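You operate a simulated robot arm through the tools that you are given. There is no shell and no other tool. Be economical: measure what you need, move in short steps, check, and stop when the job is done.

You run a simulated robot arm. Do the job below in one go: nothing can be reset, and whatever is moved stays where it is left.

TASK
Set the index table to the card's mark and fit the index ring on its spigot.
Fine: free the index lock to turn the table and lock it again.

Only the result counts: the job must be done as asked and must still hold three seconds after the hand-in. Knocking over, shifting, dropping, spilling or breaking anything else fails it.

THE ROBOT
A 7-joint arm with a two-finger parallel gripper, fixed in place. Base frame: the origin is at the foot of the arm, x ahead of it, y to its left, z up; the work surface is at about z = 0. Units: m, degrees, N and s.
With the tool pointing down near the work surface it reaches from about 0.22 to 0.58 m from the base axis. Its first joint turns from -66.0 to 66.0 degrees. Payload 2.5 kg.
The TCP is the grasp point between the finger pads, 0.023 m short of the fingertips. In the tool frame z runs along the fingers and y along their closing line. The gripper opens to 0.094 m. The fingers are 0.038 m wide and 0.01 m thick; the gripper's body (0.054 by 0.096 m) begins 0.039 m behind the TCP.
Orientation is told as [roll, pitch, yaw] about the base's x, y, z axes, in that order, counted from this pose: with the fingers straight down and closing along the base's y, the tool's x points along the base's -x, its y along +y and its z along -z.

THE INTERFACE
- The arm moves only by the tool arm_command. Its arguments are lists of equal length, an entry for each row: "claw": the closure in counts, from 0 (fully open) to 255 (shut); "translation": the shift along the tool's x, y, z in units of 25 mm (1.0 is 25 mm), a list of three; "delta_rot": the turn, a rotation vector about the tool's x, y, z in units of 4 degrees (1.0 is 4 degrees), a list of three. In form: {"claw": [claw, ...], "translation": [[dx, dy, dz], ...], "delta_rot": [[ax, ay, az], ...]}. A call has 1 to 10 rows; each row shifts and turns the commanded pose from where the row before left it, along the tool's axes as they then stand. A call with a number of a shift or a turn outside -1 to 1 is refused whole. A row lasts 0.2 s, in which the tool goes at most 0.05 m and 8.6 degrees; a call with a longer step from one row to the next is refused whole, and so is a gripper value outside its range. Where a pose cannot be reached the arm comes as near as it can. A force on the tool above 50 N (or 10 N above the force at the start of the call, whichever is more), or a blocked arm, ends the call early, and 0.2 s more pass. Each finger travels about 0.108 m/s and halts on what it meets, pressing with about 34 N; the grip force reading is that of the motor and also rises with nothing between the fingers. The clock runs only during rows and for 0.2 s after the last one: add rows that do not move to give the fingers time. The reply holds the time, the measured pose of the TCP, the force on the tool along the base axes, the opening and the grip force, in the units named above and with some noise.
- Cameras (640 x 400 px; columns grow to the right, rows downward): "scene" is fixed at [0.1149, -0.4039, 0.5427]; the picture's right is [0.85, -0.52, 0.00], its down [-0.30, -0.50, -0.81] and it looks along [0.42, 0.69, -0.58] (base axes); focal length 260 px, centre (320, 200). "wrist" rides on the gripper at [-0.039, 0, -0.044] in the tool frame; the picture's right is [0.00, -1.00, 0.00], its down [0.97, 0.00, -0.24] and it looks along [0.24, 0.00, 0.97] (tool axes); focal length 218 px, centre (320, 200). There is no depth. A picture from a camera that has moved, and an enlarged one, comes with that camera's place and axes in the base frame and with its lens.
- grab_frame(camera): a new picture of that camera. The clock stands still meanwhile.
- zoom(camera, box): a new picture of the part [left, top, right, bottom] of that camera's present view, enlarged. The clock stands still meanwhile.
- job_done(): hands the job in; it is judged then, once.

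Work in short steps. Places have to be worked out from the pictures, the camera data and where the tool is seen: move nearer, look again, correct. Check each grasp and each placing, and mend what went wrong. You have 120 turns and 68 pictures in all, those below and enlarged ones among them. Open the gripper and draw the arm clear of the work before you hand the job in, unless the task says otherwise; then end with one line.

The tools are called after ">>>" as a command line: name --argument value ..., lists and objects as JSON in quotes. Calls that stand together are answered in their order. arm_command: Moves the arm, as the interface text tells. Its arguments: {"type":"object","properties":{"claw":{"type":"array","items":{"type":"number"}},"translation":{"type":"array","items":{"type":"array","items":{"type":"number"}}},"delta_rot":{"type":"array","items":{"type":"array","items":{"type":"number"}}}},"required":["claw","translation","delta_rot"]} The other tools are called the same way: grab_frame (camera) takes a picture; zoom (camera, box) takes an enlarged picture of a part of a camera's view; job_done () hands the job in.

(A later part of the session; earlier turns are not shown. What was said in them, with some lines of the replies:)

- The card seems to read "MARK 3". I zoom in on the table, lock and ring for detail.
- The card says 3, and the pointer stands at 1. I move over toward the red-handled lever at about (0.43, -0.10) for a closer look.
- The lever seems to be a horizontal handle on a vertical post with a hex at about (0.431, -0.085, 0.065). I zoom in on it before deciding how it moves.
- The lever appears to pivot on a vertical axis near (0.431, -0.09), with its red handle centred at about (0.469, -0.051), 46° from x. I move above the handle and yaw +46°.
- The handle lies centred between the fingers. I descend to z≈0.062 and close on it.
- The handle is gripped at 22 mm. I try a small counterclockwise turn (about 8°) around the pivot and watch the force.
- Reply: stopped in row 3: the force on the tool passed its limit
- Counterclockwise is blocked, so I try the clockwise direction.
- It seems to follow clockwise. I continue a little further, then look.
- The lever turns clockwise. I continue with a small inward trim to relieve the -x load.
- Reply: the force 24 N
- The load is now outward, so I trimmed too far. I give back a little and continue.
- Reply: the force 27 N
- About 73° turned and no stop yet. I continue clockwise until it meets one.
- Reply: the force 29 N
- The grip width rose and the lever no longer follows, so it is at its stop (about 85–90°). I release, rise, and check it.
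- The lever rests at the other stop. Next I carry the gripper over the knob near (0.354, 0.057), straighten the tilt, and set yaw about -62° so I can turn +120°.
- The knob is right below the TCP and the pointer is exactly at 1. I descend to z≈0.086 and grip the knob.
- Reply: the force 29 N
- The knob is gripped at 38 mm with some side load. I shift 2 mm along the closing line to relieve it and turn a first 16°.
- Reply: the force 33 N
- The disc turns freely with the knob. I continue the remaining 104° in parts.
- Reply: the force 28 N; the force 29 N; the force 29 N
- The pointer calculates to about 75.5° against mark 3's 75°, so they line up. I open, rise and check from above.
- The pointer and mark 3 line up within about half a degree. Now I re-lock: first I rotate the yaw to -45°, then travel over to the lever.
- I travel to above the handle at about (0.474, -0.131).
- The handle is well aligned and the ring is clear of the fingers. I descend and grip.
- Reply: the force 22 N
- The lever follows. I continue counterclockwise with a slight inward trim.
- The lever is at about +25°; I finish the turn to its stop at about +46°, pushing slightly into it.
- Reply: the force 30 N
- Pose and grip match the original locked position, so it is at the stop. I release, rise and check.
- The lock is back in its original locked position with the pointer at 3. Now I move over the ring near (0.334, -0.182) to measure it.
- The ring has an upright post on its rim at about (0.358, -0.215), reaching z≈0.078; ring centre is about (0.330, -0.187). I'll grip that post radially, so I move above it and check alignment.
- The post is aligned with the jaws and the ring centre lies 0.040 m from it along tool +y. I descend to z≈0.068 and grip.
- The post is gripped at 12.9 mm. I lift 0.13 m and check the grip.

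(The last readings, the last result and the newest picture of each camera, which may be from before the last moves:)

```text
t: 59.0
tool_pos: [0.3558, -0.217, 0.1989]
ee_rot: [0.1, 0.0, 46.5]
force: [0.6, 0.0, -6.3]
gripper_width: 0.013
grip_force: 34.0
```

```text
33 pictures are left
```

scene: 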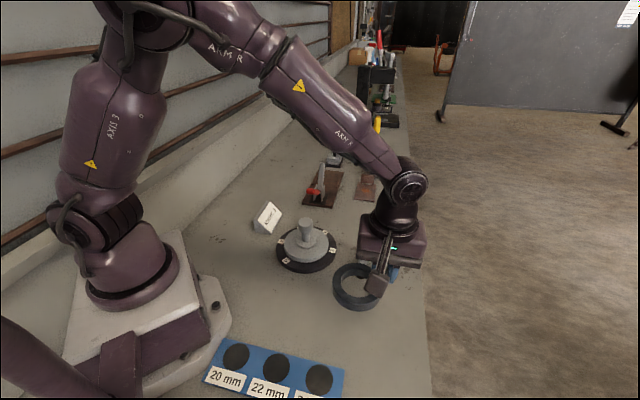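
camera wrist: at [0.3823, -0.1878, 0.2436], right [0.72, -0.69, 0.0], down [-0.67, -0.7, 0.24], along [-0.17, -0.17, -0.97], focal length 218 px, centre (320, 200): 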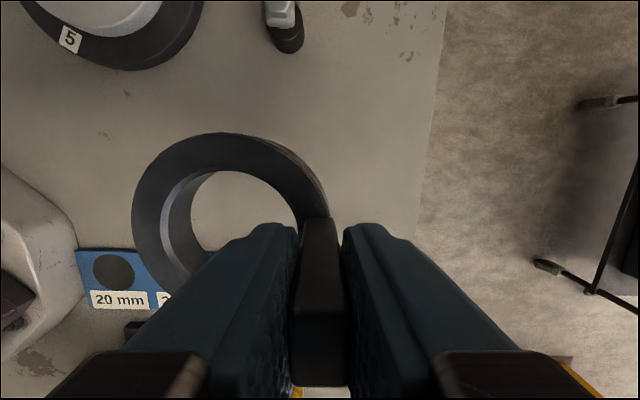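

The ring is held firmly and level. I carry it to above the spigot: TCP target about (0.3825, 0.029), yaw 46.5°.

>>> arm_command --claw '[255, 255, 255, 255, 255, 255, 255, 255, 255, 255]' --translation '[[-0.4, 0.3, 0], [-0.864, 0.663, 0], [-0.864, 0.663, 0], [-0.864, 0.663, 0], [-0.864, 0.663, 0], [-0.864, 0.663, 0], [-0.864, 0.663, 0], [-0.864, 0.663, 0], [-0.864, 0.663, 0], [-0.464, 0.363, 0]]' --delta_rot '[[0, 0, 0], [0, 0, 0], [0, 0, 0], [0, 0, 0], [0, 0, 0], [0, 0, 0], [0, 0, 0], [0, 0, 0], [0, 0, 0], [0, 0, 0]]'

>>> arm_command --claw '[255, 255]' --translation '[[0, 0, 0], [0, 0, 0]]' --delta_rot '[[0, 0, 0], [0, 0, 0]]'

>>> grab_frame --camera "wrist"

>>> zoom --camera "scene" --box '[240, 180, 400, 280]'

```text
t: 61.2
tool_pos: [0.3836, 0.0294, 0.1993]
ee_rot: [0.0, 0.0, 46.5]
force: [0.0, -0.2, -7.0]
gripper_width: 0.0131
grip_force: 33.5
```

```text
t: 61.8
tool_pos: [0.3847, 0.0292, 0.1984]
ee_rot: [0.1, -0.1, 46.5]
force: [-0.1, -0.5, -8.6]
gripper_width: 0.0129
grip_force: 33.5
```

```text
32 pictures are left
camera wrist: at [0.4107, 0.0583, 0.2438], right [0.73, -0.69, 0.0], down [-0.67, -0.7, 0.24], along [-0.17, -0.17, -0.97], focal length 218 px, centre (320, 200)
```

wrist: 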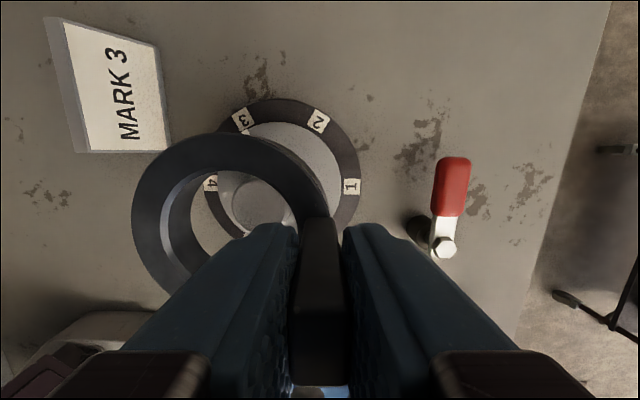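

```text
4.00 times, centred on (320, 230) of scene
camera zoom: at [0.1149, -0.4039, 0.5427], right [0.85, -0.52, 0.0], down [-0.3, -0.5, -0.81], along [0.42, 0.69, -0.58], focal length 1039 px, centre (320, 80)
```

zoom: 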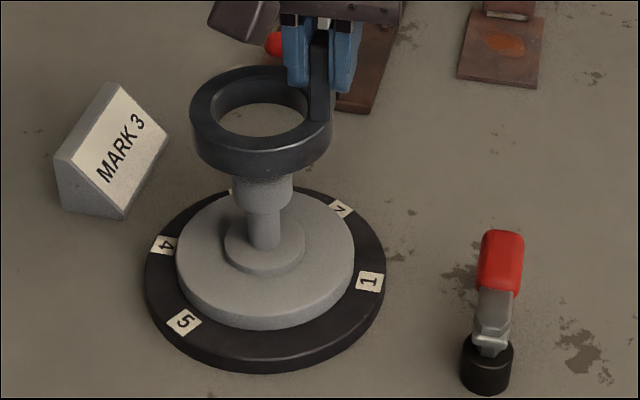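

It looks near coaxial. I zoom on the wrist view to check the knob position within the ring precisely.

>>> zoom --camera "wrist" --box '[180, 90, 372, 240]'

>>> zoom --camera "scene" --box '[270, 190, 350, 260]'

```text
2.67 times, centred on (276, 165) of wrist
camera zoom: at [0.4107, 0.0583, 0.2438], right [0.73, -0.69, 0.0], down [-0.67, -0.7, 0.24], along [-0.17, -0.17, -0.97], focal length 582 px, centre (437, 293)
```

zoom: 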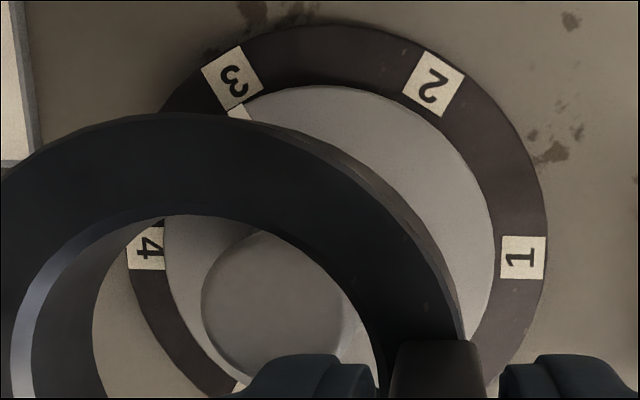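

```text
5.71 times, centred on (310, 225) of scene
camera zoom: at [0.1149, -0.4039, 0.5427], right [0.85, -0.52, 0.0], down [-0.3, -0.5, -0.81], along [0.42, 0.69, -0.58], focal length 1485 px, centre (377, 57)
```

zoom: 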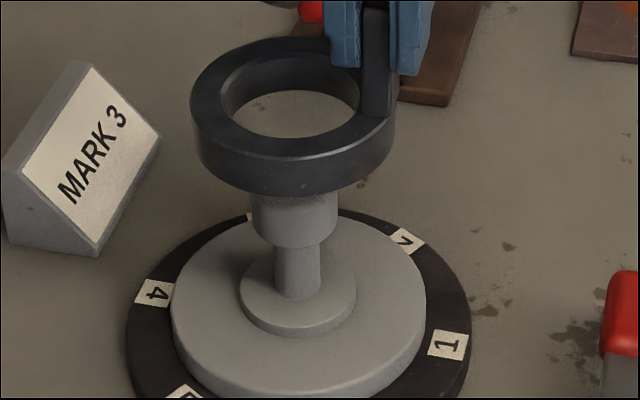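

The ring is about 1.3 mm short along tool +y. I correct that and lower 70 mm, past the knob, stopping above the boss.

>>> arm_command --claw '[255, 255, 255, 255, 255, 255]' --translation '[[0, 0.05, 0], [0, 0, 0.7], [0, 0, 0.7], [0, 0, 0.7], [0, 0, 0.7], [0, 0, 0]]' --delta_rot '[[0, 0, 0], [0, 0, 0], [0, 0, 0], [0, 0, 0], [0, 0, 0], [0, 0, 0]]'

>>> zoom --camera "scene" --box '[270, 200, 350, 270]'

>>> zoom --camera "wrist" --box '[120, 60, 376, 260]'

```text
t: 63.2
tool_pos: [0.3812, 0.0305, 0.1279]
ee_rot: [0.1, 0.0, 46.5]
force: [0.0, 0.3, -8.4]
gripper_width: 0.0129
grip_force: 34.5
```

```text
5.71 times, centred on (310, 235) of scene
camera zoom: at [0.1149, -0.4039, 0.5427], right [0.85, -0.52, 0.0], down [-0.3, -0.5, -0.81], along [0.42, 0.69, -0.58], focal length 1485 px, centre (377, 0)
```

zoom: 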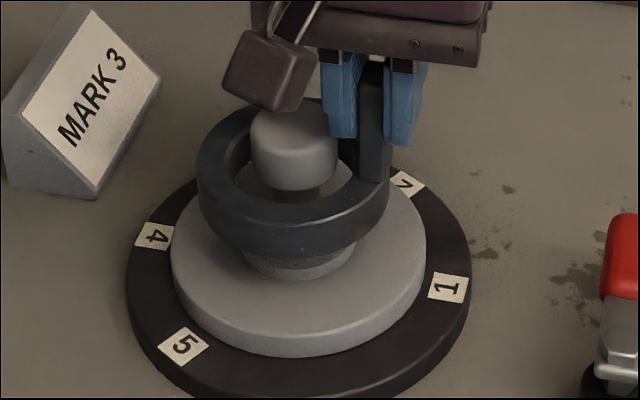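

```text
2.00 times, centred on (248, 160) of wrist
camera zoom: at [0.4084, 0.0588, 0.1743], right [0.73, -0.69, 0.0], down [-0.67, -0.7, 0.24], along [-0.17, -0.17, -0.97], focal length 436 px, centre (464, 280)
```

zoom: 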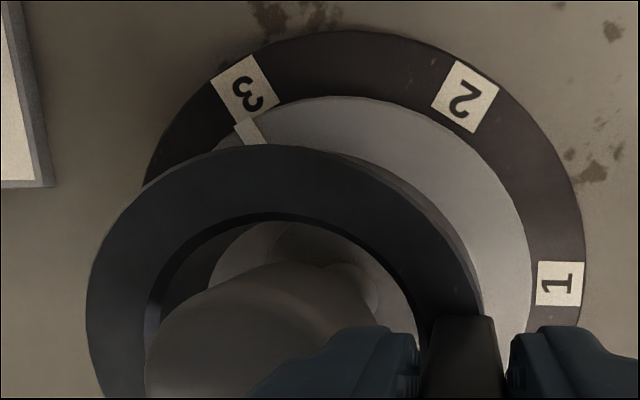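

The scene view hints that the ring is now slightly left of the boss. I zoom closer to measure before lowering.

>>> zoom --camera "scene" --box '[298, 215, 346, 255]'

```text
10.00 times, centred on (322, 235) of scene
camera zoom: at [0.1149, -0.4039, 0.5427], right [0.85, -0.52, 0.0], down [-0.3, -0.5, -0.81], along [0.42, 0.69, -0.58], focal length 2598 px, centre (300, -150)
```

zoom: 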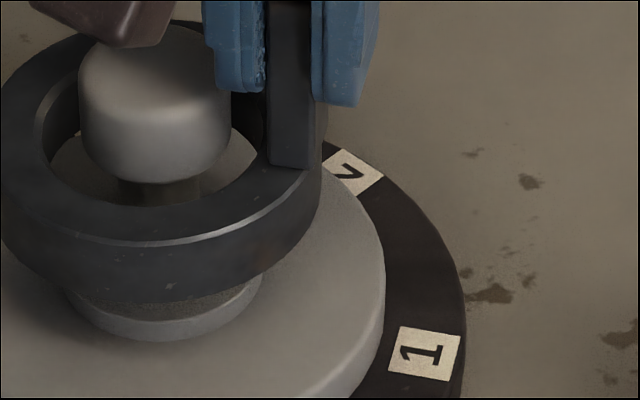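

Re-measured: ring centre column 157 against an expected 157.7, so it is coaxial. I lower gently onto the boss.

>>> arm_command --claw '[255, 255, 255, 255, 255]' --translation '[[0, 0, 0.2], [0, 0, 0.2], [0, 0, 0.15], [0, 0, 0.1], [0, 0, 0]]' --delta_rot '[[0, 0, 0], [0, 0, 0], [0, 0, 0], [0, 0, 0], [0, 0, 0]]'

>>> zoom --camera "scene" --box '[280, 210, 340, 260]'

```text
t: 64.4
tool_pos: [0.3822, 0.0292, 0.1134]
ee_rot: [0.1, 0.0, 46.5]
force: [0.3, 0.4, -7.9]
gripper_width: 0.0128
grip_force: 33.8
```

```text
8.00 times, centred on (310, 235) of scene
camera zoom: at [0.1149, -0.4039, 0.5427], right [0.85, -0.52, 0.0], down [-0.3, -0.5, -0.81], along [0.42, 0.69, -0.58], focal length 2078 px, centre (400, -80)
```

zoom: 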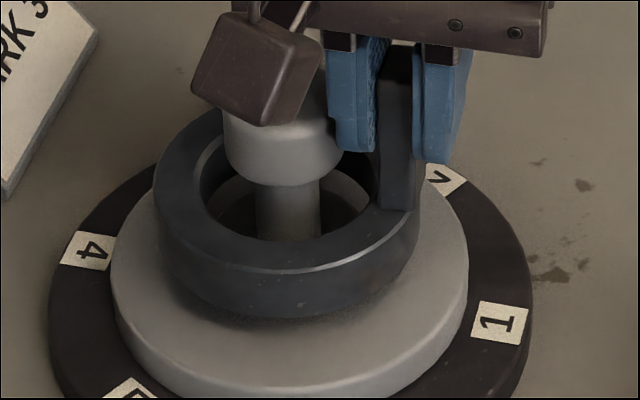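

It still hangs free. I continue down in small steps.

>>> arm_command --claw '[255, 255, 255, 255]' --translation '[[0, 0, 0.1], [0, 0, 0.1], [0, 0, 0.05], [0, 0, 0]]' --delta_rot '[[0, 0, 0], [0, 0, 0], [0, 0, 0], [0, 0, 0]]'

```text
t: 65.4
tool_pos: [0.3819, 0.0304, 0.1072]
ee_rot: [0.0, 0.1, 46.5]
force: [-0.9, 0.8, -7.4]
gripper_width: 0.0129
grip_force: 34.0
```

>>> arm_command --claw '[255, 255, 255, 255]' --translation '[[0, 0, 0.08], [0, 0, 0.08], [0, 0, 0.05], [0, 0, 0]]' --delta_rot '[[0, 0, 0], [0, 0, 0], [0, 0, 0], [0, 0, 0]]'

>>> zoom --camera "scene" --box '[280, 210, 340, 260]'

```text
t: 66.2
tool_pos: [0.3823, 0.0295, 0.1032]
ee_rot: [-0.1, 0.0, 46.6]
force: [-2.4, 0.6, 6.4]
gripper_width: 0.0127
grip_force: 34.0
stopped in row 4: the force on the tool passed its limit (the readings are from after the stop); the commanded pose is now the measured one
```

```text
8.00 times, centred on (310, 235) of scene
camera zoom: at [0.1148, -0.4039, 0.5428], right [0.85, -0.52, 0.0], down [-0.3, -0.5, -0.81], along [0.42, 0.69, -0.58], focal length 2078 px, centre (400, -80)
```

zoom: 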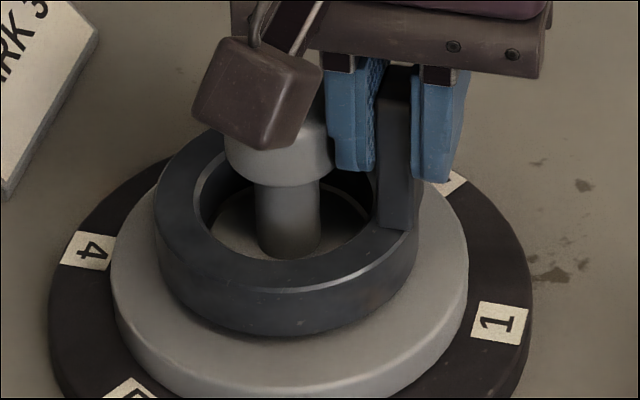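

Contact: the ring bottom is at about the disc top (z≈0.035), around the boss. I open only slightly (the inner finger is near the knob), then rise.

>>> arm_command --claw '[235, 215, 205, 200, 200]' --translation '[[0, 0, 0], [0, 0, 0], [0, 0, 0], [0, 0, 0], [0, 0, 0]]' --delta_rot '[[0, 0, 0], [0, 0, 0], [0, 0, 0], [0, 0, 0], [0, 0, 0]]'

>>> zoom --camera "scene" --box '[280, 210, 340, 260]'

```text
t: 67.5
tool_pos: [0.3828, 0.0304, 0.1044]
ee_rot: [-0.1, 0.0, 46.4]
force: [4.9, -5.8, 11.0]
gripper_width: 0.0171
grip_force: 0.0
```

```text
8.00 times, centred on (310, 235) of scene
camera zoom: at [0.1148, -0.4039, 0.5428], right [0.85, -0.52, 0.0], down [-0.3, -0.5, -0.81], along [0.42, 0.69, -0.58], focal length 2078 px, centre (400, -80)
```

zoom: 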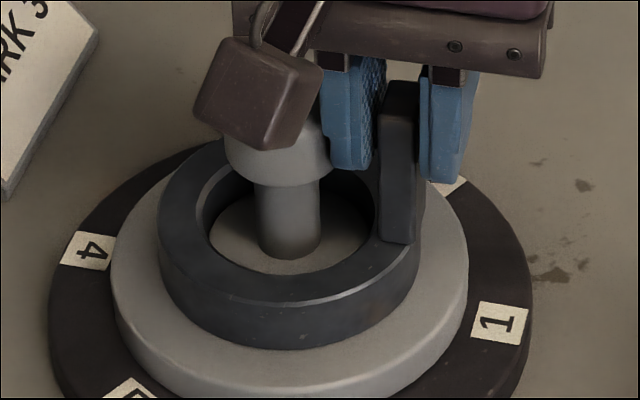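

Opening let the ring drop another ~5 mm down fully onto the disc. The inner finger lightly touches the knob, so I ease 1 mm outward and rise straight.

>>> arm_command --claw '[200, 200, 200, 200, 200, 200, 150, 60, 60]' --translation '[[0, -0.05, 0], [0, 0, -0.3], [0, 0, -0.5], [0, 0, -0.7], [0, 0, -1], [0, 0, -1], [0, 0, -1], [0, 0, -1], [0, 0, 0]]' --delta_rot '[[0, 0, 0], [0, 0, 0], [0, 0, 0], [0, 0, 0], [0, 0, 0], [0, 0, 0], [0, 0, 0], [0, 0, 0], [0, 0, 0]]'

>>> grab_frame --camera "wrist"

>>> zoom --camera "scene" --box '[280, 205, 352, 265]'

```text
t: 69.5
tool_pos: [0.3821, 0.0297, 0.2428]
ee_rot: [0.0, 0.0, 46.6]
force: [0.5, -0.1, -0.3]
gripper_width: 0.0721
grip_force: 0.0
```

```text
22 pictures are left
camera wrist: at [0.4091, 0.0576, 0.2877], right [0.73, -0.69, 0.0], down [-0.67, -0.7, 0.24], along [-0.17, -0.17, -0.97], focal length 218 px, centre (320, 200)
```

wrist: 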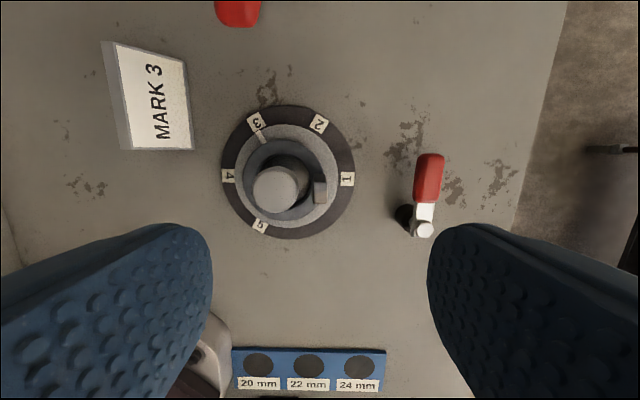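

```text
6.67 times, centred on (316, 235) of scene
camera zoom: at [0.1148, -0.4039, 0.5427], right [0.85, -0.52, 0.0], down [-0.3, -0.5, -0.81], along [0.42, 0.69, -0.58], focal length 1732 px, centre (347, -33)
```

zoom: 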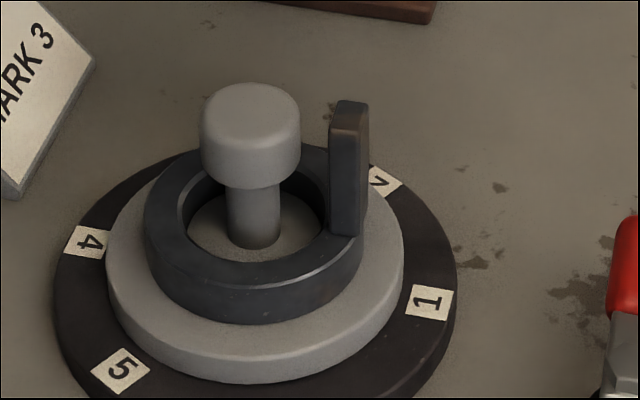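

The ring looks seated flat on the disc. I take one close check of pointer, ring and lock from above.

>>> zoom --camera "wrist" --box '[216, 95, 360, 245]'

>>> zoom --camera "scene" --box '[290, 228, 338, 258]'

```text
2.67 times, centred on (288, 170) of wrist
camera zoom: at [0.4091, 0.0576, 0.2877], right [0.73, -0.69, 0.0], down [-0.67, -0.7, 0.24], along [-0.17, -0.17, -0.97], focal length 582 px, centre (405, 280)
```

zoom: 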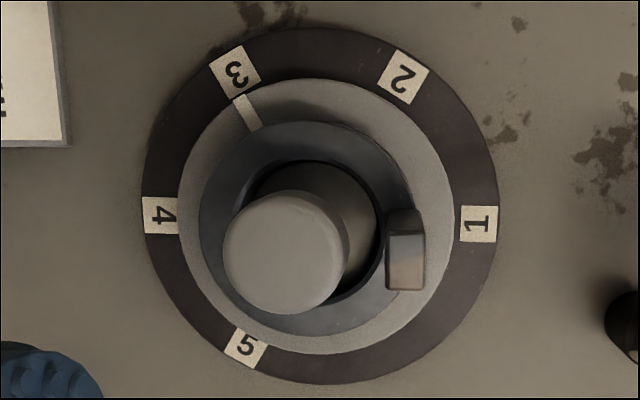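

```text
13.33 times, centred on (314, 243) of scene
camera zoom: at [0.1148, -0.4039, 0.5427], right [0.85, -0.52, 0.0], down [-0.3, -0.5, -0.81], along [0.42, 0.69, -0.58], focal length 3464 px, centre (400, -373)
```

zoom: 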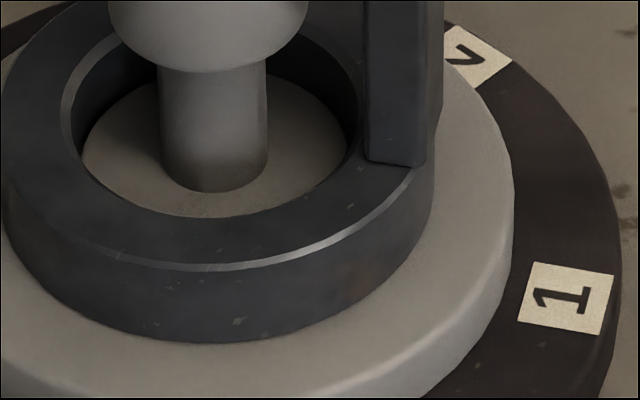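

The ring is seated flush around the boss, the pointer is at 3, and the lock is closed. I draw the arm up and clear with the gripper open.

>>> arm_command --claw '[0, 0, 0, 0, 0, 0]' --translation '[[0, 0, -1], [0, 0, -1], [0, 0, -1], [0, 0, -1], [0, 0, 0], [0, 0, 0]]' --delta_rot '[[0, 0, 0], [0, 0, 0], [0, 0, 0], [0, 0, 0], [0, 0, 0], [0, 0, 0]]'

>>> grab_frame --camera "scene"

```text
t: 70.8
tool_pos: [0.3817, 0.0289, 0.3414]
ee_rot: [0.0, -0.1, 46.6]
force: [0.0, 0.5, 0.0]
gripper_width: 0.0939
grip_force: 0.0
```

```text
18 pictures are left
```

scene: 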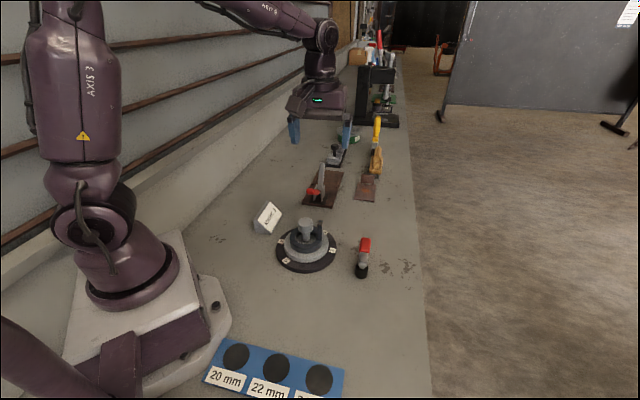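

Everything else stands where it was and the arm is clear, so I hand in.

>>> job_done

```text
The job is handed in.
```

I set the index table to mark 3, locked it again, and fitted the index ring flush on its spigot; the arm is clear with the gripper open.
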